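You operate a simulated robot arm through the tools that you are given. There is no shell and no other tool. Be economical: measure what you need, move in short steps, check, and stop when the job is done.

You run a simulated two-armed robot. Do the job below in one go: nothing can be reset, and whatever is moved stays where it is left.

JOB
Shut the upper door two. Close the upper door one. Fetch the flask with two bands and stand it on the grey wide steel dish. Take the round steel holder on the top of the window bench and put it away on the press side of the island bench. Pick up the carton labelled "pins" from the top of the window bench with one hand, pass it to the other hand and put it on the top of the steel cleaning bench. Do these in any order. Set down upright: flask with two bands, carton.

Only the result counts: the job must be done as asked and must still hold three seconds after the hand-in. Knocking over, shifting, dropping, spilling or breaking anything else fails it.

ROBOT AND FRAMES
Two 6-joint arms with two-finger parallel grippers on one trunk, on a base that drives. Base frame: it is fixed to the floor where the robot stands at the start and does not move with it; the origin is under the middle of the robot, x ahead of it, y to its left, z up. Units: m, degrees, N and s.
The left shoulder is at the start at [-0.107, 0.177, 0.71], the right one opposite. With the tool pointing down near the work surface each hand reaches from about 0.1 to 0.64 m from the robot's upright axis, wherever it stands, measured 20 degrees to its own side. Places, roughly: blue carton of wipes, tall open carton [-4.25, -5, 1]; flask with two bands [-4.25, -4.5, 1]; press side of the island bench [-2.2, -2.7, 0.9]; round steel holder (15x10x10 cm) [-4.5, -4.8, 0.9]; top of the steel cleaning bench [-5.8, -4.3, 0.9]; upper door one [1, 0.4, 1.6]; upper door two [0.8, -0.1, 1.6]; wide steel dish (9x9x3 cm) [-4.3, -4.7, 0.9]. Payload 1.57 kg a hand.
The TCP of each hand is the grasp point between the finger pads, 0.03 m short of the fingertips. In the tool frame z runs along the fingers and y along their closing line. The gripper opens to 0.08 m. The fingers are 0.017 m wide and 0.012 m thick; the gripper's body (0.04 by 0.082 m) begins 0.08 m behind the TCP.
Orientation is told as [roll, pitch, yaw] about the base's x, y, z axes, in that order, counted from this pose: with the fingers straight down and closing along the base's y, the tool's x points along the base's -x, its y along +y and its z along -z.

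CONTROLS
- The arms move only by the tool arm_command. It takes "left_commands", "right_commands" or both (then of equal length, played together; a hand with none holds still); each is a list of rows, each a list of 6 numbers: the shift along the tool's x, y, z in units of 25 mm (1.0 is 25 mm), then the turn, a rotation vector about the tool's x, y, z in units of 5 degrees (1.0 is 5 degrees). In form: [[dx, dy, dz, wx, wy, wz], ...]. A call has 1 to 12 rows; each row shifts and turns the commanded pose from where the row before left it, along the tool's axes as they then stand. "left_claw" and "right_claw" are, for a hand that has rows, the gripper command, from -1 (shut) to 1 (fully open), values between in proportion, set as the call begins (left out, the last holds). A call with a number of a shift or a turn outside -1 to 1 is refused whole. Each row takes 0.2 s and may step no farther than 0.05 m and 8.6 degrees from the row before; otherwise, or with a gripper value out of range, the whole call is refused. A pose out of reach is approached as far as the arm can. The call stops where the force on the tool passes 40 N (or 10 N more than at its start, if that is more) or the arm is blocked; 0.2 s more then pass. The fingers move at their own pace (about 0.072 m/s each) and stop on an object; they squeeze with about 43 N. The grip force told is the motor's: it shows also when the fingers shut on nothing. Time passes only in rows, and 0.2 s behind the last, so rows that do not move let the fingers close. The reply holds the time, the measured pose of the TCP, the force on the tool along the base axes, the opening and the grip force, in the units named above and with some noise, with the torque about the TCP (base axes, N m) and any sound that the robot's microphone picked up.
- Cameras (640 x 400 px; columns grow to the right, rows downward): "scene" is now at [0.0527, 0.0292, 1.4641]; the picture's right is [0.32, -0.95, 0.00], its down [-0.43, -0.15, -0.89] and it looks along [0.84, 0.29, -0.45] (base axes); focal length 279 px, centre (320, 200). "left" rides on the left gripper at [0.072, 0.007, -0.122] in its tool frame; the picture's right is [-0.09, 1.00, 0.00], its down [-0.84, -0.08, -0.54] and it looks along [-0.54, -0.05, 0.84] (tool axes); focal length 238 px, centre (320, 200). "right" rides on the right gripper at [0.072, -0.007, -0.122] in its tool frame; the picture's right is [0.09, 1.00, 0.00], its down [-0.84, 0.08, -0.54] and it looks along [-0.54, 0.05, 0.84] (tool axes); focal length 238 px, centre (320, 200). There is no depth. A picture from a camera that has moved, and an enlarged one, comes with that camera's place and axes in the base frame and with its lens.
- snapshot(camera): a new picture of that camera. The clock stands still meanwhile.
- raise_lower(by): slides the trunk up (or, below 0, down) by that many m; the arms and the scene camera ride with it, the base frame stays. It gives what a move gives, with no picture.
- roll_base(legs): drives the robot by 1 to 6 legs, each [ahead, left, turn to the left] in m, m and degrees, along the robot's own axes; the way and the turn of a leg run together, so that a leg with both is an arc; at most 1.5 m and 180 degrees a leg. The arms and the cameras ride along, it lands a little off, and it stops where it bumps. It gives what a move gives.
- pan_tilt(pan, tilt): turns the head with the scene camera to pan (to the left, within 143 degrees either way) and tilt (down, from -29 to 69), counted from straight ahead of the robot. It gives what a move gives.
- enlarge(camera, box): a new picture of the part [left, top, right, bottom] of that camera's present view, enlarged. The clock stands still meanwhile.
- job_done(): hands the job in; it is judged then, once.

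Work in short steps. Places have to be worked out from the pictures, the camera data and where the tool is seen: move nearer, look again, correct. Check each grasp and each placing, and mend what went wrong. You have 165 turns and 118 pictures in all, those below and enlarged ones among them. Open the grippers and draw the arms clear of the work before you hand the job in, unless the task says otherwise; then end with one line.

The tools are called after "Emit:" as name(argument=value, ...) on one line, values as JSON. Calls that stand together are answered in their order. arm_command: Moves the arms, as the interface text tells. Its arguments: {"type":"object","properties":{"left_commands":{"type":"array","items":{"type":"array","items":{"type":"number"}}},"left_claw":{"type":"number"},"right_commands":{"type":"array","items":{"type":"array","items":{"type":"number"}}},"right_claw":{"type":"number"}},"required":[]} The other tools are called the same way: raise_lower (by) slides the trunk up or down; roll_base (legs) drives the base; pan_tilt (pan, tilt) turns the head that bears the scene camera; snapshot (camera) takes a picture; enlarge (camera, box) takes an enlarged picture of a part of a camera's view; job_done () hands the job in.

At the start:

```text
t: 0.0
left_position: [0.4743, 0.3415, 1.0007]
left_ee_rot: [0.0, 0.0, -0.1]
left_ft_force: [0.7, -0.8, 0.1]
left_moment: [0.06, -0.03, 0.01]
left_grip_width: 0.08
left_grasp_force: 0.1
right_position: [0.4754, -0.0484, 0.9993]
right_ee_rot: [0.1, 0.0, 0.0]
right_ft_force: [0.4, -0.7, 0.4]
right_moment: [0.01, -0.02, -0.02]
right_grip_width: 0.0801
right_grasp_force: 0.0
trunk travel left (down, up): [-0.15, 0.178]
robot x, y, heading: [0.004, 0.0016, -0.2]
head pan, tilt: [18.8, 27.0]
```

scene: 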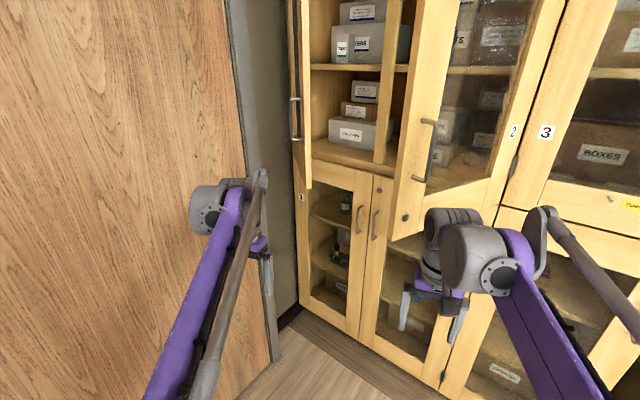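
right: 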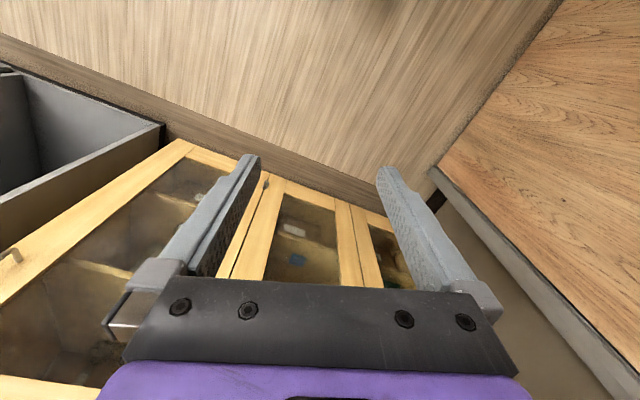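
left: 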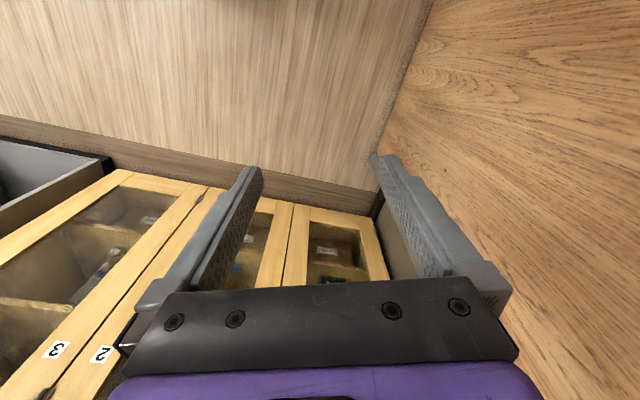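

The picture shows both upper doors ajar ahead. I look straight ahead and higher to see them whole.

Emit:
pan_tilt(pan=15, tilt=0)

Emit:
snapshot(camera="scene")

```text
t: 0.9
left_position: [0.4746, 0.3406, 1.0007]
left_ee_rot: [0.0, 0.0, 0.0]
left_ft_force: [-0.3, -0.8, -1.2]
left_moment: [0.04, -0.02, -0.02]
left_grip_width: 0.08
left_grasp_force: 0.1
right_position: [0.4754, -0.0468, 1.0016]
right_ee_rot: [0.0, -0.1, 0.0]
right_ft_force: [0.0, -0.3, 0.2]
right_moment: [-0.03, 0.0, 0.0]
right_grip_width: 0.0799
right_grasp_force: 0.0
trunk travel left (down, up): [-0.15, 0.178]
robot x, y, heading: [-0.0007, 0.0045, 0.1]
head pan, tilt: [15.0, 0.0]
```

```text
114 pictures are left
camera scene: at [0.053, 0.023, 1.5076], right [0.26, -0.97, 0.0], down [0.0, 0.0, -1.0], along [0.97, 0.26, 0.0], focal length 279 px, centre (320, 200)
```

scene: 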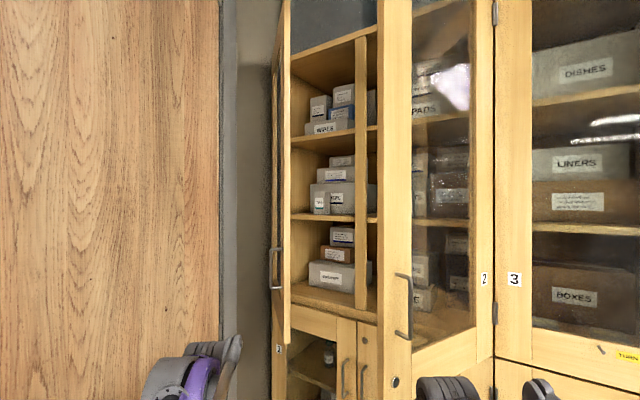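

The face of the cabinet seems turned about 17° to the right from my x axis, with door two's free edge at about (0.77,0.06) and door one's at (0.87,0.35). I turn to face it squarely, shift left and look again.

Emit:
roll_base(legs=[[0, 0, -17], [0, 0.28, 0]])

Emit:
pan_tilt(pan=0, tilt=25)

Emit:
snapshot(camera="scene")

```text
t: 4.9
left_position: [0.6344, 0.4517, 1.0003]
left_ee_rot: [0.1, 0.0, -17.0]
left_ft_force: [-0.1, 0.8, -0.3]
left_moment: [-0.02, -0.01, -0.04]
left_grip_width: 0.08
left_grasp_force: 0.0
right_position: [0.5217, 0.0801, 0.9996]
right_ee_rot: [0.0, 0.0, -16.9]
right_ft_force: [0.2, 0.0, -0.1]
right_moment: [-0.01, 0.01, -0.01]
right_grip_width: 0.08
right_grasp_force: 0.1
trunk travel left (down, up): [-0.15, 0.178]
robot x, y, heading: [0.0821, 0.2639, -17.0]
head pan, tilt: [15.0, 0.0]
```

```text
t: 5.8
left_position: [0.635, 0.4522, 1.0001]
left_ee_rot: [0.1, 0.0, -17.0]
left_ft_force: [0.0, -0.1, 0.7]
left_moment: [-0.02, -0.01, -0.04]
left_grip_width: 0.0799
left_grasp_force: 0.1
right_position: [0.5213, 0.0804, 1.0008]
right_ee_rot: [0.0, 0.0, -17.0]
right_ft_force: [0.6, 0.3, 0.0]
right_moment: [0.01, 0.01, 0.02]
right_grip_width: 0.0802
right_grasp_force: 0.2
trunk travel left (down, up): [-0.15, 0.178]
robot x, y, heading: [0.081, 0.2654, -17.0]
head pan, tilt: [0.0, 25.0]
```

```text
113 pictures are left
camera scene: at [0.1368, 0.2468, 1.4673], right [-0.29, -0.96, 0.0], down [-0.4, 0.12, -0.91], along [0.87, -0.26, -0.42], focal length 279 px, centre (320, 200)
```

scene: 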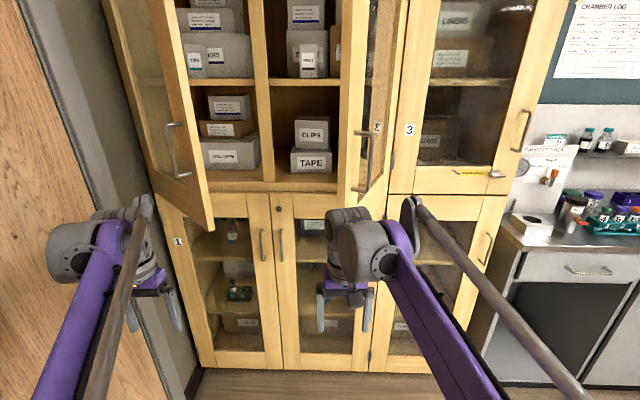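

The robot now faces the cabinet squarely: door one's free edge is near 0.72 m ahead on my left, door two's near 0.65 m ahead. I raise the trunk and tilt both closed hands forward so the fingertips can push the doors below their handles.

Emit:
raise_lower(by=0.1)

Emit:
arm_command(left_commands=[[0, 0, 0, 0, -1, 0], [0, 0, 0, 0, -1, 0], [0, 0, 0, 0, -1, 0], [0, 0, 0, 0, -1, 0], [0, 0, 0, 0, -1, 0], [0, 0, 0, 0, -1, 0], [0, 0, 0, 0, -1, 0], [0, 0, 0, 0, -1, 0], [0, 0, 0, 0, -1, 0], [0, 0, 0, 0, -1, 0], [0, 0, 0, 0, -1, 0], [0, 0, 0, 0, -1, 0]], right_commands=[[0, -1, 0, 0, -1, 0], [0, -1, 0, 0, -1, 0], [0, 0, 0, 0, -1, 0], [0, 0, 0, 0, -1, 0], [0, 0, 0, 0, -1, 0], [0, 0, 0, 0, -1, 0], [0, 0, 0, 0, -1, 0], [0, 0, 0, 0, -1, 0], [0, 0, 0, 0, -1, 0], [0, 0, 0, 0, -1, 0], [0, 0, 0, 0, -1, 0], [0, 0, 0, 0, -1, 0]], left_claw=-1, right_claw=-1)

Emit:
snapshot(camera="scene")

```text
t: 7.1
left_position: [0.634, 0.4528, 1.0997]
left_ee_rot: [-0.1, -0.1, -17.0]
left_ft_force: [-0.3, 1.2, 0.7]
left_moment: [-0.01, -0.01, 0.0]
left_grip_width: 0.0799
left_grasp_force: 0.0
right_position: [0.5211, 0.079, 1.0999]
right_ee_rot: [0.0, 0.1, -17.1]
right_ft_force: [0.0, -0.7, 0.3]
right_moment: [0.03, 0.0, 0.02]
right_grip_width: 0.0801
right_grasp_force: 0.1
trunk travel left (down, up): [-0.25, 0.078]
robot x, y, heading: [0.0815, 0.2668, -17.0]
head pan, tilt: [0.0, 25.0]
```

```text
t: 9.7
left_position: [0.6348, 0.453, 1.1014]
left_ee_rot: [0.0, -60.1, -16.8]
left_ft_force: [0.0, 0.5, 0.0]
left_moment: [-0.01, -0.01, -0.01]
left_grip_width: 0.0
left_grasp_force: 21.4
right_position: [0.5055, 0.0329, 1.0995]
right_ee_rot: [0.2, -60.0, -17.0]
right_ft_force: [0.1, -0.1, 0.5]
right_moment: [0.0, -0.01, 0.01]
right_grip_width: 0.0
right_grasp_force: 20.9
trunk travel left (down, up): [-0.25, 0.078]
robot x, y, heading: [0.0831, 0.2651, -16.9]
head pan, tilt: [0.0, 25.0]
```

```text
112 pictures are left
camera scene: at [0.129, 0.2491, 1.5654], right [-0.29, -0.96, 0.0], down [-0.4, 0.12, -0.91], along [0.87, -0.26, -0.42], focal length 279 px, centre (320, 200)
```

scene: 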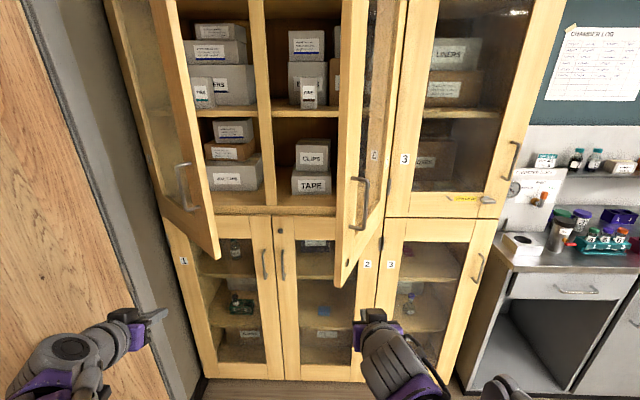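

Both hands are now outside their doors (door one hand about 0.25 m short, door two hand about 0.16 m short). I drive ahead so that the fingertips push.

Emit:
roll_base(legs=[[0.3, 0, 0]])

Emit:
snapshot(camera="scene")

```text
t: 11.8
left_position: [0.9225, 0.3638, 1.0999]
left_ee_rot: [0.0, -60.0, -17.1]
left_ft_force: [0.4, -0.3, 0.2]
left_moment: [0.0, -0.03, 0.0]
left_grip_width: 0.0
left_grasp_force: 21.7
right_position: [0.7923, -0.0557, 1.0991]
right_ee_rot: [0.0, -60.0, -17.0]
right_ft_force: [0.0, 0.4, -0.3]
right_moment: [-0.04, 0.0, 0.02]
right_grip_width: 0.0
right_grasp_force: 21.2
trunk travel left (down, up): [-0.25, 0.078]
robot x, y, heading: [0.368, 0.1748, -17.5]
head pan, tilt: [0.0, 25.0]
```

```text
111 pictures are left
camera scene: at [0.4149, 0.1614, 1.5653], right [-0.29, -0.96, 0.0], down [-0.4, 0.12, -0.91], along [0.87, -0.27, -0.42], focal length 279 px, centre (320, 200)
```

scene: 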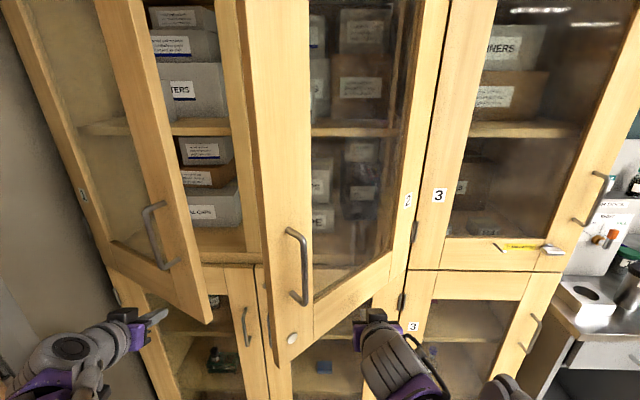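

Door two is partly swung in and door one is just being touched. I now extend both hands ahead 0.15 m.

Emit:
arm_command(left_commands=[[-0.5, 0, 0.866, 0, 0, 0], [-0.5, 0, 0.866, 0, 0, 0], [-0.5, 0, 0.866, 0, 0, 0], [-0.5, 0, 0.866, 0, 0, 0], [-0.5, 0, 0.866, 0, 0, 0], [-0.5, 0, 0.866, 0, 0, 0]], right_commands=[[-0.5, 0, 0.866, 0, 0, 0], [-0.5, 0, 0.866, 0, 0, 0], [-0.5, 0, 0.866, 0, 0, 0], [-0.5, 0, 0.866, 0, 0, 0], [-0.5, 0, 0.866, 0, 0, 0], [-0.5, 0, 0.866, 0, 0, 0]])

Emit:
snapshot(camera="scene")

```text
t: 13.2
left_position: [1.0686, 0.3196, 1.0985]
left_ee_rot: [0.1, -59.8, -17.0]
left_ft_force: [0.5, 0.4, -0.6]
left_moment: [-0.04, -0.02, 0.03]
left_grip_width: 0.0001
left_grasp_force: 21.5
right_position: [0.937, -0.0977, 1.0979]
right_ee_rot: [-0.1, -60.0, -17.2]
right_ft_force: [-0.2, 0.6, -0.6]
right_moment: [0.01, 0.03, 0.0]
right_grip_width: 0.0
right_grasp_force: 20.9
trunk travel left (down, up): [-0.25, 0.078]
robot x, y, heading: [0.3655, 0.1751, -17.4]
head pan, tilt: [0.0, 25.0]
```

```text
110 pictures are left
camera scene: at [0.417, 0.1609, 1.5653], right [-0.29, -0.96, 0.0], down [-0.41, 0.12, -0.91], along [0.87, -0.27, -0.42], focal length 279 px, centre (320, 200)
```

scene: 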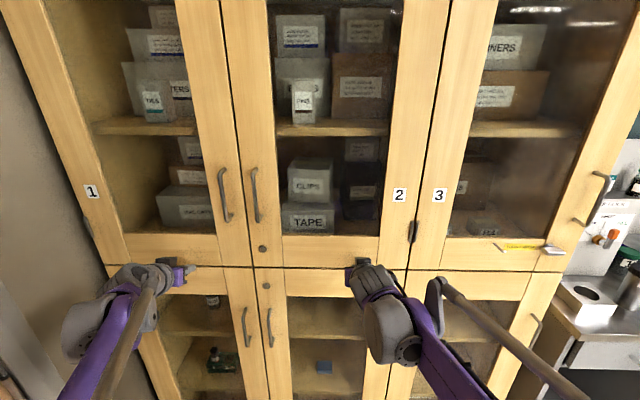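

Both doors look almost flush. I push on gently until the hands feel the closed doors.

Emit:
arm_command(left_commands=[[-0.25, 0, 0.433, 0, 0, 0], [-0.25, 0, 0.433, 0, 0, 0], [-0.25, 0, 0.433, 0, 0, 0]])

Emit:
arm_command(right_commands=[[-0.25, 0, 0.433, 0, 0, 0], [-0.25, 0, 0.433, 0, 0, 0], [-0.25, 0, 0.433, 0, 0, 0]])

Emit:
snapshot(camera="scene")

```text
t: 13.8
left_position: [1.0835, 0.3152, 1.0984]
left_ee_rot: [-0.1, -59.6, -17.1]
left_ft_force: [-22.2, 5.9, 4.3]
left_moment: [-0.29, 0.16, -0.1]
left_grip_width: 0.0002
left_grasp_force: 21.8
right_position: [0.9326, -0.0962, 1.101]
right_ee_rot: [-0.1, -60.2, -17.0]
right_ft_force: [0.5, -0.4, -0.3]
right_moment: [-0.01, 0.02, 0.01]
right_grip_width: 0.0003
right_grasp_force: 21.1
trunk travel left (down, up): [-0.25, 0.078]
robot x, y, heading: [0.3661, 0.1776, -17.0]
head pan, tilt: [0.0, 25.0]
stopped in row 3 (left hand): the force on the tool passed its limit at 49 N (the readings are from after the stop); the commanded pose is now the measured one
```

```text
t: 14.3
left_position: [1.0827, 0.3148, 1.0994]
left_ee_rot: [0.0, -59.8, -17.2]
left_ft_force: [-6.5, 2.6, 0.3]
left_moment: [-0.08, 0.09, -0.05]
left_grip_width: 0.0
left_grasp_force: 21.4
right_position: [0.944, -0.1002, 1.1011]
right_ee_rot: [0.0, -59.8, -17.1]
right_ft_force: [-18.1, 5.7, 6.6]
right_moment: [-0.17, 0.02, -0.07]
right_grip_width: 0.0
right_grasp_force: 21.7
trunk travel left (down, up): [-0.25, 0.078]
robot x, y, heading: [0.3655, 0.1763, -17.0]
head pan, tilt: [0.0, 25.0]
stopped in row 2 (right hand): the force on the tool passed its limit at 52 N (the readings are from after the stop); the commanded pose is now the measured one
```

```text
109 pictures are left
camera scene: at [0.4083, 0.1635, 1.5656], right [-0.29, -0.96, 0.0], down [-0.4, 0.12, -0.91], along [0.87, -0.27, -0.42], focal length 279 px, centre (320, 200)
```

scene: 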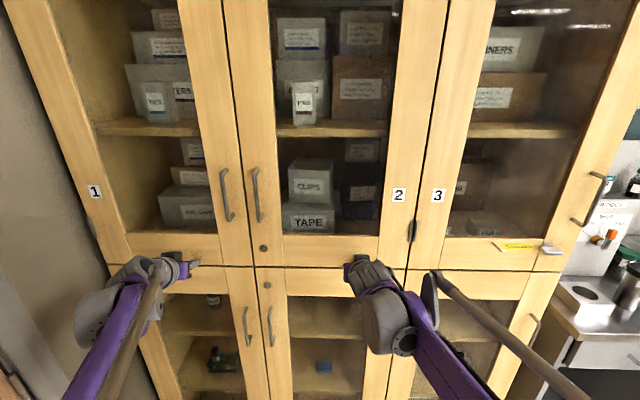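

Both doors are shut and held against their stops. I pull the hands back and turn them down again.

Emit:
arm_command(left_commands=[[0.5, 0, -0.866, 0, 0, 0], [0.5, 0, -0.866, 0, 0, 0], [0.5, 0, -0.866, 0, 0, 0], [0.5, 0, -0.866, 0, 0, 0], [0.5, 0, -0.866, 0, 0, 0], [0.5, 0, -0.866, 0, 0, 0], [0.5, 0, -0.866, 0, 0, 0], [0.5, 0, -0.866, 0, 0, 0]], right_commands=[[0.5, 0, -0.866, 0, 0, 0], [0.5, 0, -0.866, 0, 0, 0], [0.5, 0, -0.866, 0, 0, 0], [0.5, 0, -0.866, 0, 0, 0], [0.5, 0, -0.866, 0, 0, 0], [0.5, 0, -0.866, 0, 0, 0], [0.5, 0, -0.866, 0, 0, 0], [0.5, 0, -0.866, 0, 0, 0]])

Emit:
arm_command(left_commands=[[0, 0, 0, 0, 1, 0], [0, 0, 0, 0, 1, 0], [0, 0, 0, 0, 1, 0], [0, 0, 0, 0, 1, 0], [0, 0, 0, 0, 1, 0], [0, 0, 0, 0, 1, 0], [0, 0, 0, 0, 1, 0], [0, 0, 0, 0, 1, 0], [0, 0, 0, 0, 1, 0], [0, 0, 0, 0, 1, 0], [0, 0, 0, 0, 1, 0], [0, 0, 0, 0, 1, 0]], right_commands=[[0, 0, 0, 0, 1, 0], [0, 0, 0, 0, 1, 0], [0, 0, 0, 0, 1, 0], [0, 0, 0, 0, 1, 0], [0, 0, 0, 0, 1, 0], [0, 0, 0, 0, 1, 0], [0, 0, 0, 0, 1, 0], [0, 0, 0, 0, 1, 0], [0, 0, 0, 0, 1, 0], [0, 0, 0, 0, 1, 0], [0, 0, 0, 0, 1, 0], [0, 0, 0, 0, 1, 0]], left_claw=1, right_claw=1)

Emit:
roll_base(legs=[[-0.45, 0, 0]])

Emit:
pan_tilt(pan=-130, tilt=15)

Emit:
snapshot(camera="scene")

Emit:
pan_tilt(pan=140, tilt=15)

Emit:
snapshot(camera="scene")

```text
t: 16.1
left_position: [0.8955, 0.3753, 1.0976]
left_ee_rot: [-0.1, -59.7, -17.3]
left_ft_force: [0.5, -0.2, 0.0]
left_moment: [-0.05, 0.01, 0.0]
left_grip_width: 0.0
left_grasp_force: 21.7
right_position: [0.7554, -0.0437, 1.0999]
right_ee_rot: [0.2, -59.7, -17.2]
right_ft_force: [0.1, 0.0, -0.6]
right_moment: [-0.04, 0.0, -0.01]
right_grip_width: 0.0
right_grasp_force: 21.4
trunk travel left (down, up): [-0.25, 0.078]
robot x, y, heading: [0.3666, 0.1797, -17.2]
head pan, tilt: [0.0, 25.0]
```

```text
t: 18.8
left_position: [0.8961, 0.3731, 1.0983]
left_ee_rot: [0.0, 0.5, -17.2]
left_ft_force: [-0.1, 1.1, 0.9]
left_moment: [0.0, 0.03, 0.01]
left_grip_width: 0.08
left_grasp_force: 0.1
right_position: [0.7592, -0.0419, 1.0987]
right_ee_rot: [0.0, 0.5, -17.1]
right_ft_force: [0.9, -0.1, -0.6]
right_moment: [0.02, -0.01, -0.02]
right_grip_width: 0.08
right_grasp_force: 0.0
trunk travel left (down, up): [-0.25, 0.078]
robot x, y, heading: [0.3662, 0.1773, -16.9]
head pan, tilt: [0.0, 25.0]
```

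```text
t: 21.5
left_position: [0.4648, 0.507, 1.0987]
left_ee_rot: [0.1, 0.4, -16.9]
left_ft_force: [0.2, -0.6, -0.7]
left_moment: [0.02, -0.03, 0.01]
left_grip_width: 0.0801
left_grasp_force: 0.2
right_position: [0.3293, 0.0915, 1.1001]
right_ee_rot: [0.0, 0.4, -16.6]
right_ft_force: [0.7, 0.3, 0.0]
right_moment: [-0.01, -0.02, 0.0]
right_grip_width: 0.08
right_grasp_force: 0.1
trunk travel left (down, up): [-0.25, 0.078]
robot x, y, heading: [-0.0618, 0.309, -16.8]
head pan, tilt: [0.0, 25.0]
```

```text
t: 23.6
left_position: [0.4651, 0.5074, 1.0981]
left_ee_rot: [0.0, 0.4, -16.9]
left_ft_force: [1.0, -0.1, -0.1]
left_moment: [0.02, 0.0, 0.0]
left_grip_width: 0.08
left_grasp_force: 0.0
right_position: [0.3293, 0.0908, 1.1]
right_ee_rot: [0.0, 0.4, -16.7]
right_ft_force: [0.1, -0.1, 0.0]
right_moment: [-0.02, -0.02, 0.02]
right_grip_width: 0.08
right_grasp_force: 0.0
trunk travel left (down, up): [-0.25, 0.078]
robot x, y, heading: [-0.0635, 0.3082, -16.7]
head pan, tilt: [-130.0, 15.0]
```

```text
108 pictures are left
camera scene: at [-0.182, 0.2672, 1.5816], right [-0.55, 0.84, 0.0], down [0.22, 0.14, -0.97], along [-0.81, -0.53, -0.26], focal length 279 px, centre (320, 200)
```

scene: 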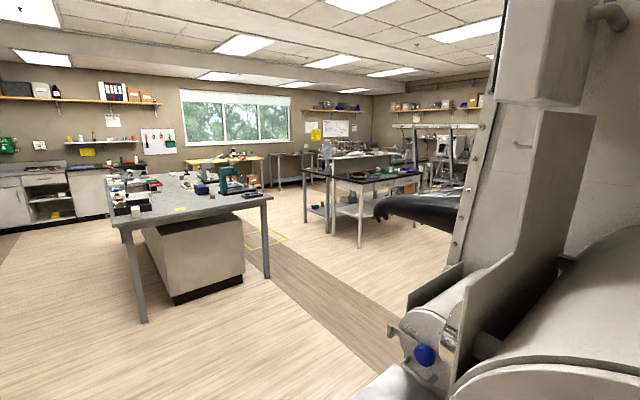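

```text
t: 27.3
left_position: [0.4653, 0.507, 1.0984]
left_ee_rot: [0.0, 0.4, -16.9]
left_ft_force: [-0.6, 0.6, 0.7]
left_moment: [0.05, 0.01, 0.0]
left_grip_width: 0.0802
left_grasp_force: 0.0
right_position: [0.3294, 0.091, 1.0992]
right_ee_rot: [0.1, 0.4, -16.7]
right_ft_force: [1.0, -0.2, -0.2]
right_moment: [0.02, -0.02, 0.04]
right_grip_width: 0.0799
right_grasp_force: 0.2
trunk travel left (down, up): [-0.25, 0.078]
robot x, y, heading: [-0.0652, 0.3066, -16.6]
head pan, tilt: [140.0, 15.0]
```

```text
107 pictures are left
camera scene: at [-0.1553, 0.3966, 1.5816], right [0.84, 0.55, 0.0], down [0.14, -0.22, -0.97], along [-0.53, 0.81, -0.26], focal length 279 px, centre (320, 200)
```

scene: 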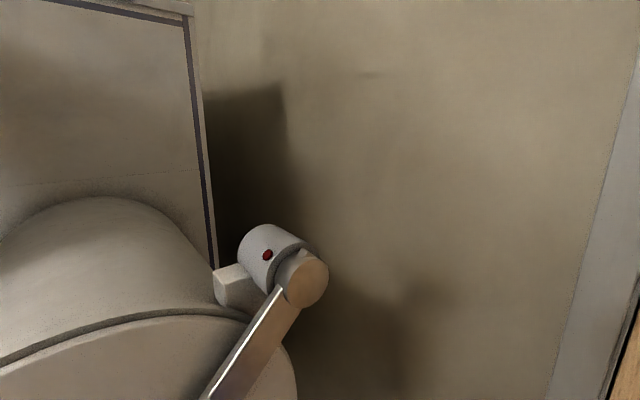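

The doors are done. The lab's benches lie behind: the island's near end at w≈-2.2 (cabinet-aligned axes), the window bench with a yellowish top beyond it. I shift right away from the wall, turn right 90° and drive on a bit, then look.

Emit:
roll_base(legs=[[0, -0.8, 0], [0, 0, -90], [0.4, 0, 0]])

Emit:
pan_tilt(pan=-35, tilt=20)

Emit:
snapshot(camera="scene")

```text
t: 40.8
left_position: [-0.2565, -1.3759, 1.099]
left_ee_rot: [0.0, 0.5, -109.4]
left_ft_force: [-0.1, -0.8, -0.2]
left_moment: [0.02, -0.01, -0.03]
left_grip_width: 0.08
left_grasp_force: 0.1
right_position: [-0.6643, -1.2221, 1.0998]
right_ee_rot: [0.0, 0.4, -109.3]
right_ft_force: [-0.3, 0.3, -0.5]
right_moment: [0.01, 0.01, -0.01]
right_grip_width: 0.0802
right_grasp_force: 0.0
trunk travel left (down, up): [-0.25, 0.078]
robot x, y, heading: [-0.4308, -0.8389, -109.4]
head pan, tilt: [140.0, 15.0]
```

```text
t: 43.4
left_position: [-0.2555, -1.3764, 1.0968]
left_ee_rot: [0.0, 0.4, -109.4]
left_ft_force: [0.2, 1.1, -0.9]
left_moment: [0.01, -0.02, -0.01]
left_grip_width: 0.0801
left_grasp_force: 0.2
right_position: [-0.6646, -1.2233, 1.0982]
right_ee_rot: [0.0, 0.4, -109.4]
right_ft_force: [0.4, -0.7, 0.8]
right_moment: [0.02, -0.02, 0.0]
right_grip_width: 0.0802
right_grasp_force: 0.0
trunk travel left (down, up): [-0.25, 0.078]
robot x, y, heading: [-0.431, -0.843, -109.2]
head pan, tilt: [-35.0, 20.0]
```

```text
106 pictures are left
camera scene: at [-0.495, -0.8556, 1.5735], right [-0.59, 0.81, 0.0], down [0.28, 0.2, -0.94], along [-0.76, -0.55, -0.34], focal length 279 px, centre (320, 200)
```

scene: 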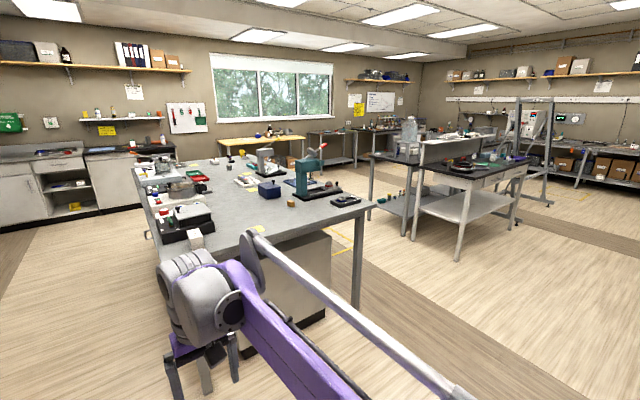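

The corridor between the island (edge u≈-1.6) and the side bench (u≈-2.85) is free. Before I sidestep right I check what stands on that side.

Emit:
pan_tilt(pan=-95, tilt=30)

Emit:
snapshot(camera="scene")

```text
t: 44.7
left_position: [-0.256, -1.3763, 1.0978]
left_ee_rot: [0.0, 0.4, -109.4]
left_ft_force: [-0.4, 0.3, 0.2]
left_moment: [0.01, -0.03, 0.01]
left_grip_width: 0.08
left_grasp_force: 0.0
right_position: [-0.6644, -1.2223, 1.0983]
right_ee_rot: [0.0, 0.4, -109.3]
right_ft_force: [-0.2, -0.3, 0.7]
right_moment: [-0.03, -0.01, 0.0]
right_grip_width: 0.08
right_grasp_force: 0.0
trunk travel left (down, up): [-0.25, 0.078]
robot x, y, heading: [-0.4322, -0.839, -109.2]
head pan, tilt: [-95.0, 30.0]
```

```text
105 pictures are left
camera scene: at [-0.502, -0.764, 1.5574], right [0.41, 0.91, 0.0], down [0.46, -0.2, -0.87], along [-0.79, 0.35, -0.5], focal length 279 px, centre (320, 200)
```

scene: 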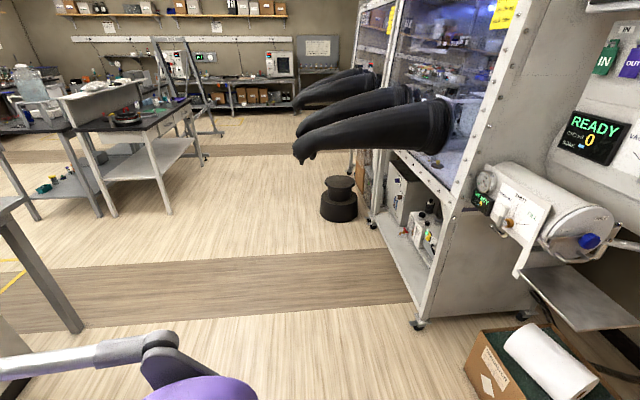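

A glovebox with protruding gloves stands behind-right, so I go ahead first, keeping about 0.25 m from the island's end, then sidestep right into the corridor.

Emit:
roll_base(legs=[[0, 0, 2.5], [0.38, 0, 0], [0, -1.0, 0], [0, -1.03, 0]])

Emit:
pan_tilt(pan=0, tilt=22)

Emit:
snapshot(camera="scene")

```text
t: 65.2
left_position: [-2.2933, -1.1413, 1.0979]
left_ee_rot: [0.0, 0.4, -106.5]
left_ft_force: [-0.3, -0.1, 0.9]
left_moment: [-0.01, 0.03, -0.01]
left_grip_width: 0.08
left_grasp_force: 0.2
right_position: [-2.708, -1.0087, 1.0994]
right_ee_rot: [0.0, 0.3, -106.4]
right_ft_force: [0.3, -0.1, -0.1]
right_moment: [0.0, 0.0, -0.01]
right_grip_width: 0.0799
right_grasp_force: 0.1
trunk travel left (down, up): [-0.25, 0.078]
robot x, y, heading: [-2.4984, -0.6108, -106.2]
head pan, tilt: [-95.0, 30.0]
```

```text
t: 67.0
left_position: [-2.2925, -1.1409, 1.0966]
left_ee_rot: [-0.1, 0.5, -106.6]
left_ft_force: [0.9, -0.2, 0.7]
left_moment: [-0.01, 0.01, 0.0]
left_grip_width: 0.08
left_grasp_force: 0.0
right_position: [-2.7086, -1.0086, 1.1001]
right_ee_rot: [0.1, 0.5, -106.4]
right_ft_force: [0.7, 0.8, -0.8]
right_moment: [0.01, 0.02, -0.01]
right_grip_width: 0.0801
right_grasp_force: 0.0
trunk travel left (down, up): [-0.25, 0.078]
robot x, y, heading: [-2.4958, -0.6107, -106.4]
head pan, tilt: [0.0, 22.0]
```

```text
104 pictures are left
camera scene: at [-2.5109, -0.6638, 1.5702], right [-0.96, 0.28, 0.0], down [0.11, 0.36, -0.93], along [-0.26, -0.89, -0.37], focal length 279 px, centre (320, 200)
```

scene: 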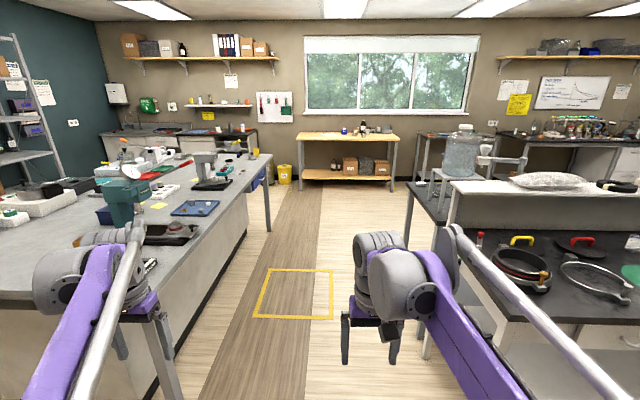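

The corridor is clear and the window bench stands straight ahead, its front about 4.3 m away. I shift slightly left and drive 2.8 m on.

Emit:
roll_base(legs=[[0, 0.1, 0], [1.4, 0, 0], [1.4, 0, 0]])

Emit:
pan_tilt(pan=-15, tilt=22)

Emit:
snapshot(camera="scene")

```text
t: 81.7
left_position: [-3.068, -3.8493, 1.0977]
left_ee_rot: [0.0, 0.4, -109.4]
left_ft_force: [0.3, 0.3, -0.2]
left_moment: [-0.03, 0.04, -0.03]
left_grip_width: 0.0802
left_grasp_force: 0.1
right_position: [-3.4774, -3.697, 1.1006]
right_ee_rot: [-0.1, 0.4, -109.1]
right_ft_force: [-0.6, -0.3, 0.0]
right_moment: [-0.03, 0.01, -0.02]
right_grip_width: 0.0796
right_grasp_force: 0.1
trunk travel left (down, up): [-0.25, 0.078]
robot x, y, heading: [-3.2451, -3.3105, -109.2]
head pan, tilt: [0.0, 22.0]
```

```text
t: 82.5
left_position: [-3.0677, -3.8488, 1.0982]
left_ee_rot: [0.0, 0.4, -109.3]
left_ft_force: [0.0, 0.2, -0.8]
left_moment: [0.01, -0.02, 0.04]
left_grip_width: 0.08
left_grasp_force: 0.1
right_position: [-3.4774, -3.695, 1.1003]
right_ee_rot: [0.0, 0.4, -109.1]
right_ft_force: [0.4, 0.5, 0.0]
right_moment: [-0.01, -0.02, -0.04]
right_grip_width: 0.0799
right_grasp_force: 0.0
trunk travel left (down, up): [-0.25, 0.078]
robot x, y, heading: [-3.2462, -3.3103, -109.1]
head pan, tilt: [-15.0, 22.0]
```

```text
103 pictures are left
camera scene: at [-3.2851, -3.3508, 1.5702], right [-0.83, 0.56, 0.0], down [0.21, 0.31, -0.93], along [-0.52, -0.77, -0.37], focal length 279 px, centre (320, 200)
```

scene: 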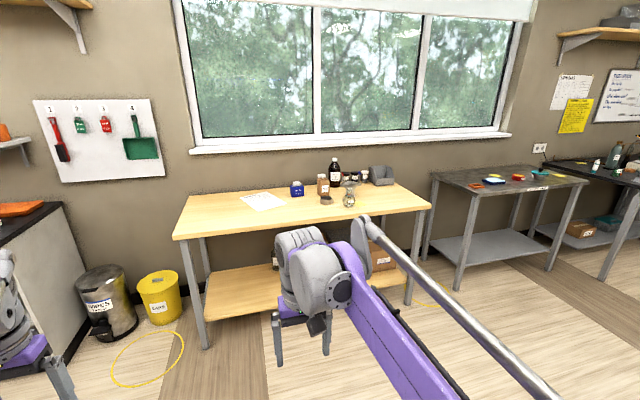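

The window bench is in view, with the cleaning bench on its right. I enlarge the items on the window bench and cleaning bench.

Emit:
enlarge(camera="scene", box=[230, 140, 430, 265])

Emit:
enlarge(camera="scene", box=[420, 130, 640, 267])

```text
3.20 times, centred on (330, 202) of scene
camera zoom: at [-3.2851, -3.3508, 1.5702], right [-0.83, 0.56, 0.0], down [0.21, 0.31, -0.93], along [-0.52, -0.77, -0.37], focal length 894 px, centre (288, 192)
```

zoom: 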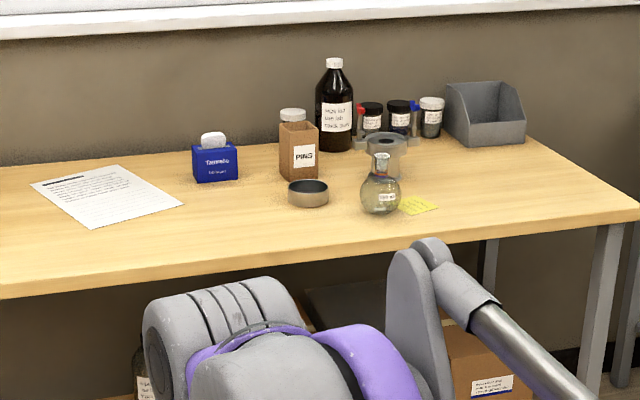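

```text
2.91 times, centred on (530, 198) of scene
camera zoom: at [-3.2851, -3.3508, 1.5702], right [-0.83, 0.56, 0.0], down [0.21, 0.31, -0.93], along [-0.52, -0.77, -0.37], focal length 812 px, centre (-291, 204)
```

zoom: 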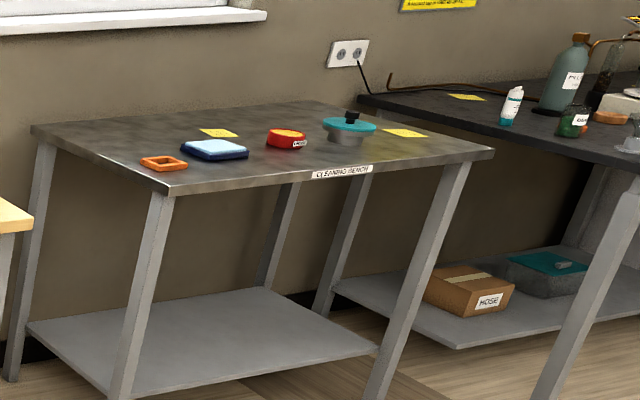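

Flask with neck bands, dish, open "PINS" carton and round steel holder are all in the right-hand part of the bench. I square up and drive nearer.

Emit:
roll_base(legs=[[0, 0, 2.4], [0, -0.57, 0], [0.7, 0, 0]])

Emit:
pan_tilt(pan=0, tilt=35)

Emit:
snapshot(camera="scene")

```text
t: 91.9
left_position: [-3.8132, -4.3627, 1.0974]
left_ee_rot: [0.0, 0.4, -107.2]
left_ft_force: [-1.1, 0.3, -0.6]
left_moment: [0.04, 0.01, -0.01]
left_grip_width: 0.0801
left_grasp_force: 0.1
right_position: [-4.228, -4.2239, 1.0996]
right_ee_rot: [0.1, 0.4, -107.1]
right_ft_force: [0.5, 0.0, 0.7]
right_moment: [-0.01, 0.01, -0.01]
right_grip_width: 0.0799
right_grasp_force: 0.0
trunk travel left (down, up): [-0.25, 0.078]
robot x, y, heading: [-4.0092, -3.8285, -106.9]
head pan, tilt: [-15.0, 22.0]
```

```text
t: 92.7
left_position: [-3.8124, -4.3618, 1.0973]
left_ee_rot: [0.1, 0.4, -107.3]
left_ft_force: [-0.2, -0.3, 1.1]
left_moment: [-0.01, 0.04, 0.03]
left_grip_width: 0.0798
left_grasp_force: 0.1
right_position: [-4.2263, -4.2235, 1.0993]
right_ee_rot: [0.0, 0.3, -107.0]
right_ft_force: [-0.9, -0.9, 0.7]
right_moment: [0.0, 0.0, -0.04]
right_grip_width: 0.0799
right_grasp_force: 0.1
trunk travel left (down, up): [-0.25, 0.078]
robot x, y, heading: [-4.0053, -3.8353, -107.2]
head pan, tilt: [0.0, 35.0]
```

```text
100 pictures are left
camera scene: at [-4.0235, -3.8776, 1.5497], right [-0.96, 0.29, 0.0], down [0.17, 0.55, -0.82], along [-0.24, -0.78, -0.57], focal length 279 px, centre (320, 200)
```

scene: 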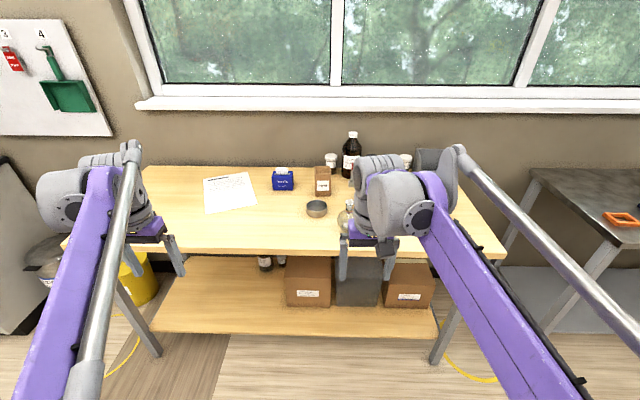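

The right hand hides the flask, so I use the right hand's camera to view the items from there.

Emit:
snapshot(camera="right")

```text
99 pictures are left
camera right: at [-4.213, -4.1531, 1.2213], right [0.98, -0.2, 0.0], down [-0.17, -0.83, 0.54], along [-0.11, -0.53, -0.84], focal length 238 px, centre (320, 200)
```

right: 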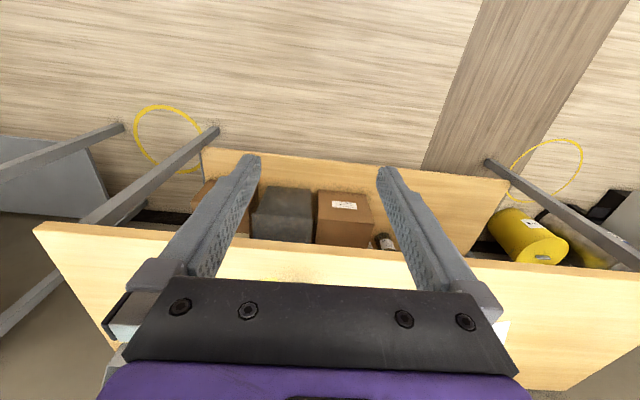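

Table front edge is about 0.67 m ahead of my axis. I move the right hand out to the right and look, then check how far my own base sticks out.

Emit:
arm_command(right_commands=[[0, -1, 0, 0, 0, 0], [0, -1, 0, 0, 0, 0], [0, -1, 0, 0, 0, 0], [0, -1, 0, 0, 0, 0], [0, -1, 0, 0, 0, 0], [0, -1, 0, 0, 0, 0], [0, -1, 0, 0, 0, 0]])

Emit:
enlarge(camera="scene", box=[240, 110, 480, 260])

Emit:
pan_tilt(pan=0, tilt=69)

Emit:
snapshot(camera="scene")

```text
t: 94.3
left_position: [-3.8125, -4.3621, 1.0984]
left_ee_rot: [0.0, 0.4, -107.1]
left_ft_force: [-0.6, -0.2, 0.0]
left_moment: [0.06, 0.0, 0.02]
left_grip_width: 0.0797
left_grasp_force: 0.0
right_position: [-4.3939, -4.1733, 1.1]
right_ee_rot: [0.1, 0.3, -107.0]
right_ft_force: [-0.9, -0.4, 0.3]
right_moment: [0.01, -0.02, 0.03]
right_grip_width: 0.08
right_grasp_force: 0.1
trunk travel left (down, up): [-0.25, 0.078]
robot x, y, heading: [-4.0104, -3.8323, -107.0]
head pan, tilt: [0.0, 35.0]
```

```text
2.67 times, centred on (360, 185) of scene
camera zoom: at [-4.0241, -3.8775, 1.5496], right [-0.96, 0.29, 0.0], down [0.17, 0.55, -0.82], along [-0.24, -0.78, -0.57], focal length 745 px, centre (213, 240)
```

zoom: 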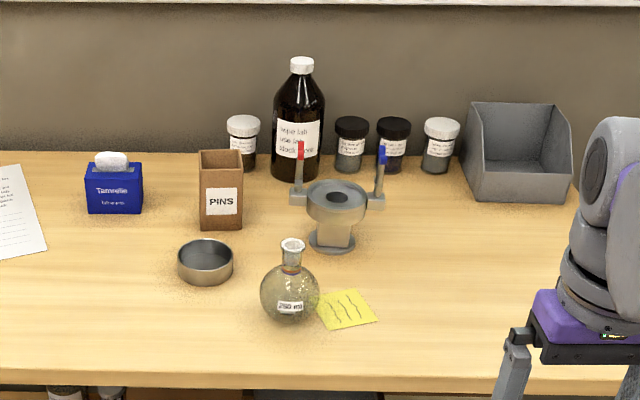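

```text
t: 95.3
left_position: [-3.8115, -4.3632, 1.0969]
left_ee_rot: [-0.1, 0.4, -107.2]
left_ft_force: [-0.1, 0.4, 0.8]
left_moment: [0.02, 0.0, 0.0]
left_grip_width: 0.0803
left_grasp_force: 0.1
right_position: [-4.3931, -4.1734, 1.0986]
right_ee_rot: [0.0, 0.3, -107.0]
right_ft_force: [-0.7, 0.5, -0.4]
right_moment: [0.01, -0.04, 0.01]
right_grip_width: 0.0801
right_grasp_force: 0.0
trunk travel left (down, up): [-0.25, 0.078]
robot x, y, heading: [-4.0079, -3.8327, -107.1]
head pan, tilt: [0.0, 68.8]
```

```text
97 pictures are left
camera scene: at [-4.0142, -3.8469, 1.506], right [-0.96, 0.29, 0.0], down [0.27, 0.89, -0.36], along [-0.11, -0.35, -0.93], focal length 279 px, centre (320, 200)
```

scene: 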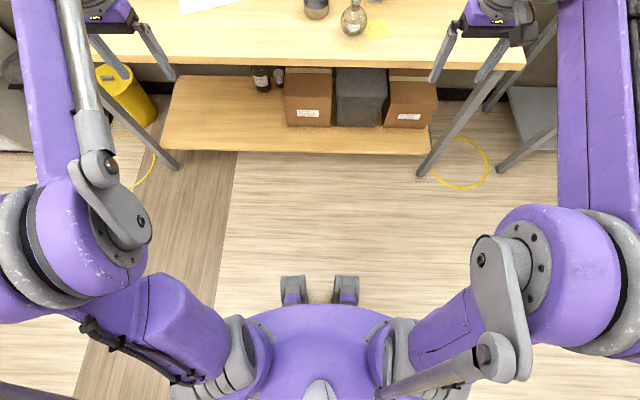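

The base front is only about 0.2 m ahead of the axis, so I can go in closer. I judge flask at (fwd 0.79, right 0.10), dish (0.89, ~0), carton (1.0, 0.02 right), holder (0.97, 0.18 right) from my axis. I pull the hands back, then drive ahead 0.36 m.

Emit:
arm_command(left_commands=[[1, 0, 0, 0, 0, 0], [1, 0, 0, 0, 0, 0], [1, 0, 0, 0, 0, 0], [1, 0, 0, 0, 0, 0], [1, 0, 0, 0, 0, 0], [1, 0, 0, 0, 0, 0], [1, 0, 0, 0, 0, 0]], right_commands=[[1, 0, 0, 0, 0, 0], [1, 0, 0, 0, 0, 0], [1, 0, 0, 0, 0, 0], [1, 0, 0, 0, 0, 0], [1, 0, 0, 0, 0, 0], [0, 0, 0, 0, 0, 0], [0, 0, 0, 0, 0, 0]])

Emit:
roll_base(legs=[[0.36, 0, 0]])

Emit:
pan_tilt(pan=-5, tilt=50)

Emit:
snapshot(camera="scene")

```text
t: 96.9
left_position: [-3.7596, -4.1949, 1.0966]
left_ee_rot: [0.0, 0.3, -107.2]
left_ft_force: [0.1, 0.3, 0.1]
left_moment: [-0.01, 0.0, -0.01]
left_grip_width: 0.0798
left_grasp_force: 0.1
right_position: [-4.3564, -4.0569, 1.0998]
right_ee_rot: [0.0, 0.3, -107.1]
right_ft_force: [0.0, 0.4, 0.4]
right_moment: [0.01, -0.01, -0.03]
right_grip_width: 0.0799
right_grasp_force: 0.2
trunk travel left (down, up): [-0.25, 0.078]
robot x, y, heading: [-4.0059, -3.8321, -107.0]
head pan, tilt: [0.0, 68.8]
```

```text
t: 99.2
left_position: [-3.868, -4.5482, 1.0961]
left_ee_rot: [0.0, 0.3, -107.4]
left_ft_force: [-0.8, 0.4, 0.1]
left_moment: [0.02, -0.01, -0.03]
left_grip_width: 0.08
left_grasp_force: 0.1
right_position: [-4.4646, -4.4085, 1.1001]
right_ee_rot: [-0.1, 0.4, -107.1]
right_ft_force: [-0.2, 0.6, -0.6]
right_moment: [0.03, 0.02, 0.01]
right_grip_width: 0.08
right_grasp_force: 0.0
trunk travel left (down, up): [-0.25, 0.078]
robot x, y, heading: [-4.1162, -4.1866, -106.9]
head pan, tilt: [0.0, 68.8]
```

```text
t: 100.1
left_position: [-3.8682, -4.5474, 1.0975]
left_ee_rot: [0.0, 0.4, -107.2]
left_ft_force: [-1.0, 0.9, -0.4]
left_moment: [0.02, 0.02, -0.02]
left_grip_width: 0.0802
left_grasp_force: 0.1
right_position: [-4.4654, -4.4092, 1.1001]
right_ee_rot: [0.0, 0.4, -107.0]
right_ft_force: [-0.4, -0.2, -0.1]
right_moment: [0.03, 0.01, -0.02]
right_grip_width: 0.0799
right_grasp_force: 0.0
trunk travel left (down, up): [-0.25, 0.078]
robot x, y, heading: [-4.1146, -4.185, -106.9]
head pan, tilt: [-5.0, 50.0]
```

```text
96 pictures are left
camera scene: at [-4.1345, -4.2168, 1.5278], right [-0.93, 0.38, 0.0], down [0.29, 0.71, -0.64], along [-0.24, -0.6, -0.77], focal length 279 px, centre (320, 200)
```

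scene: 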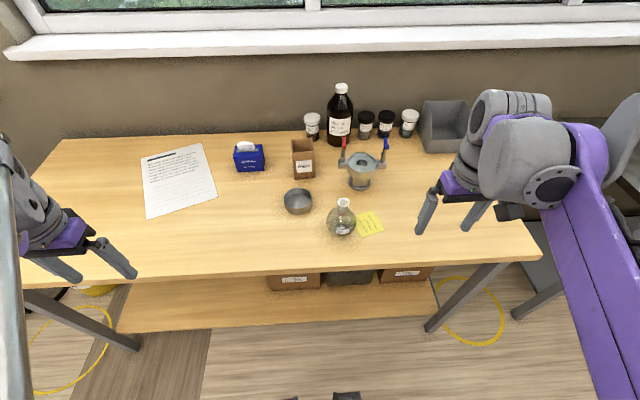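

From two views the table top is at z≈0.87, the flask's rim at ≈0.995, and the flask sits 0.465 m ahead and 0.11 m right of my axis. I bring the right hand above its neck, still high.

Emit:
arm_command(right_commands=[[-0.745, 0.8, 0, 0, 0, 0], [-0.745, 0.8, 0, 0, 0, 0], [-0.745, 0.8, 0, 0, 0, 0], [-0.745, 0.8, 0, 0, 0, 0], [-0.745, 0.8, 0, 0, 0, 0], [-0.745, 0.8, 0, 0, 0, 0], [-0.745, 0.8, 0, 0, 0, 0], [-0.745, 0.8, 0, 0, 0, 0]])

Emit:
snapshot(camera="scene")

Emit:
snapshot(camera="right")

```text
t: 101.9
left_position: [-3.8676, -4.5486, 1.0954]
left_ee_rot: [0.0, 0.3, -107.3]
left_ft_force: [-0.1, 0.3, 0.0]
left_moment: [0.04, 0.0, 0.04]
left_grip_width: 0.0797
left_grasp_force: 0.1
right_position: [-4.3555, -4.5979, 1.0977]
right_ee_rot: [0.0, 0.4, -107.1]
right_ft_force: [-0.5, -0.4, 1.0]
right_moment: [0.0, -0.02, 0.0]
right_grip_width: 0.08
right_grasp_force: 0.1
trunk travel left (down, up): [-0.25, 0.078]
robot x, y, heading: [-4.1153, -4.184, -106.9]
head pan, tilt: [-5.0, 50.0]
```

```text
95 pictures are left
camera scene: at [-4.1343, -4.218, 1.5279], right [-0.93, 0.38, 0.0], down [0.29, 0.71, -0.64], along [-0.24, -0.6, -0.77], focal length 279 px, centre (320, 200)
```

scene: 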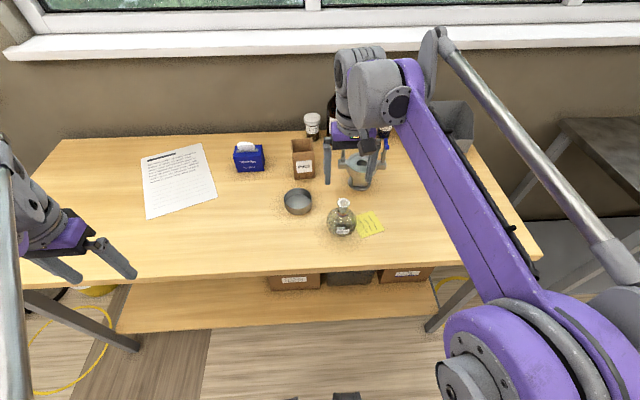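

```text
94 pictures are left
camera right: at [-4.3413, -4.5283, 1.2197], right [0.98, -0.21, 0.0], down [-0.17, -0.83, 0.54], along [-0.11, -0.52, -0.84], focal length 238 px, centre (320, 200)
```

right: 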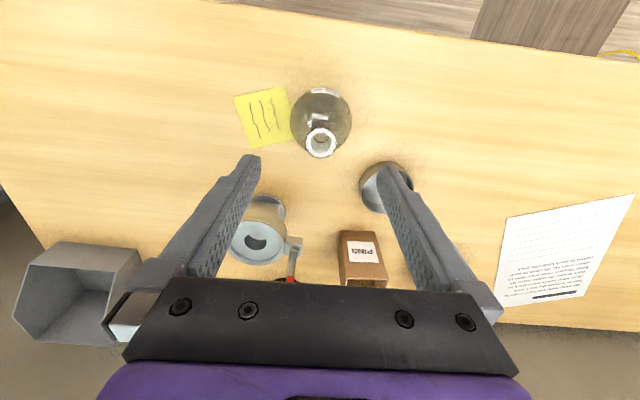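

The hand camera shows the neck centred between the fingers. I go down 0.12 m and close on the neck.

Emit:
arm_command(right_commands=[[-0.04, 0, 0.96, 0, 0, 0], [-0.04, 0, 0.96, 0, 0, 0], [-0.04, 0, 0.96, 0, 0, 0], [-0.04, 0, 0.96, 0, 0, 0], [0, 0, 0.9, 0, 0, 0]])

Emit:
snapshot(camera="right")

Emit:
enlarge(camera="scene", box=[270, 120, 430, 250])

```text
t: 103.1
left_position: [-3.8681, -4.5458, 1.0967]
left_ee_rot: [0.0, 0.4, -107.3]
left_ft_force: [-0.3, -0.5, 0.5]
left_moment: [0.0, 0.02, -0.03]
left_grip_width: 0.0802
left_grasp_force: 0.2
right_position: [-4.3544, -4.6008, 0.9792]
right_ee_rot: [-0.1, 0.4, -107.1]
right_ft_force: [0.3, 0.5, 0.7]
right_moment: [0.02, 0.0, 0.03]
right_grip_width: 0.0797
right_grasp_force: 0.1
trunk travel left (down, up): [-0.25, 0.078]
robot x, y, heading: [-4.1171, -4.1843, -107.0]
head pan, tilt: [-5.0, 50.0]
```

```text
93 pictures are left
camera right: at [-4.3405, -4.5294, 1.1022], right [0.98, -0.2, 0.0], down [-0.17, -0.83, 0.54], along [-0.11, -0.53, -0.84], focal length 238 px, centre (320, 200)
```

right: 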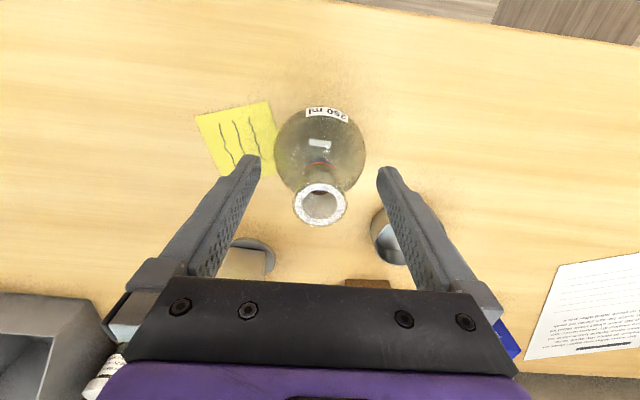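

```text
3.08 times, centred on (350, 185) of scene
camera zoom: at [-4.1346, -4.2169, 1.5279], right [-0.93, 0.38, 0.0], down [0.29, 0.71, -0.64], along [-0.24, -0.6, -0.77], focal length 859 px, centre (228, 246)
```

zoom: 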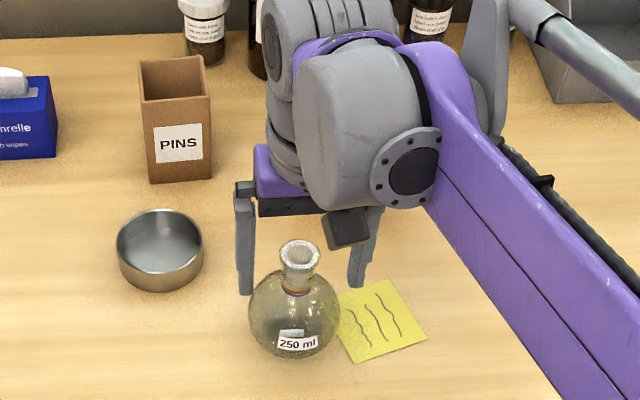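

Centred on the neck, with the two bands seen at its base. I close the gripper.

Emit:
arm_command(right_commands=[[0, 0, 0, 0, 0, 0], [0, 0, 0, 0, 0, 0], [0, 0, 0, 0, 0, 0], [0, 0, 0, 0, 0, 0], [0, 0, 0, 0, 0, 0]], right_claw=-1)

Emit:
snapshot(camera="right")

```text
t: 104.3
left_position: [-3.8671, -4.5477, 1.0962]
left_ee_rot: [0.1, 0.4, -107.3]
left_ft_force: [-0.4, -0.4, 0.2]
left_moment: [0.01, 0.03, 0.0]
left_grip_width: 0.0798
left_grasp_force: 0.1
right_position: [-4.355, -4.5999, 0.9809]
right_ee_rot: [0.0, 0.3, -107.0]
right_ft_force: [0.0, 1.5, 0.9]
right_moment: [-0.01, -0.01, -0.04]
right_grip_width: 0.0328
right_grasp_force: 40.5
trunk travel left (down, up): [-0.25, 0.078]
robot x, y, heading: [-4.1152, -4.1812, -106.9]
head pan, tilt: [-5.0, 50.0]
```

```text
91 pictures are left
camera right: at [-4.3405, -4.5295, 1.1025], right [0.98, -0.2, 0.0], down [-0.17, -0.83, 0.54], along [-0.11, -0.53, -0.84], focal length 238 px, centre (320, 200)
```

right: 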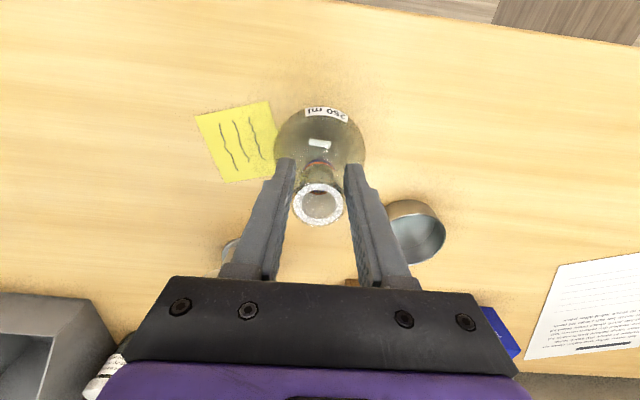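

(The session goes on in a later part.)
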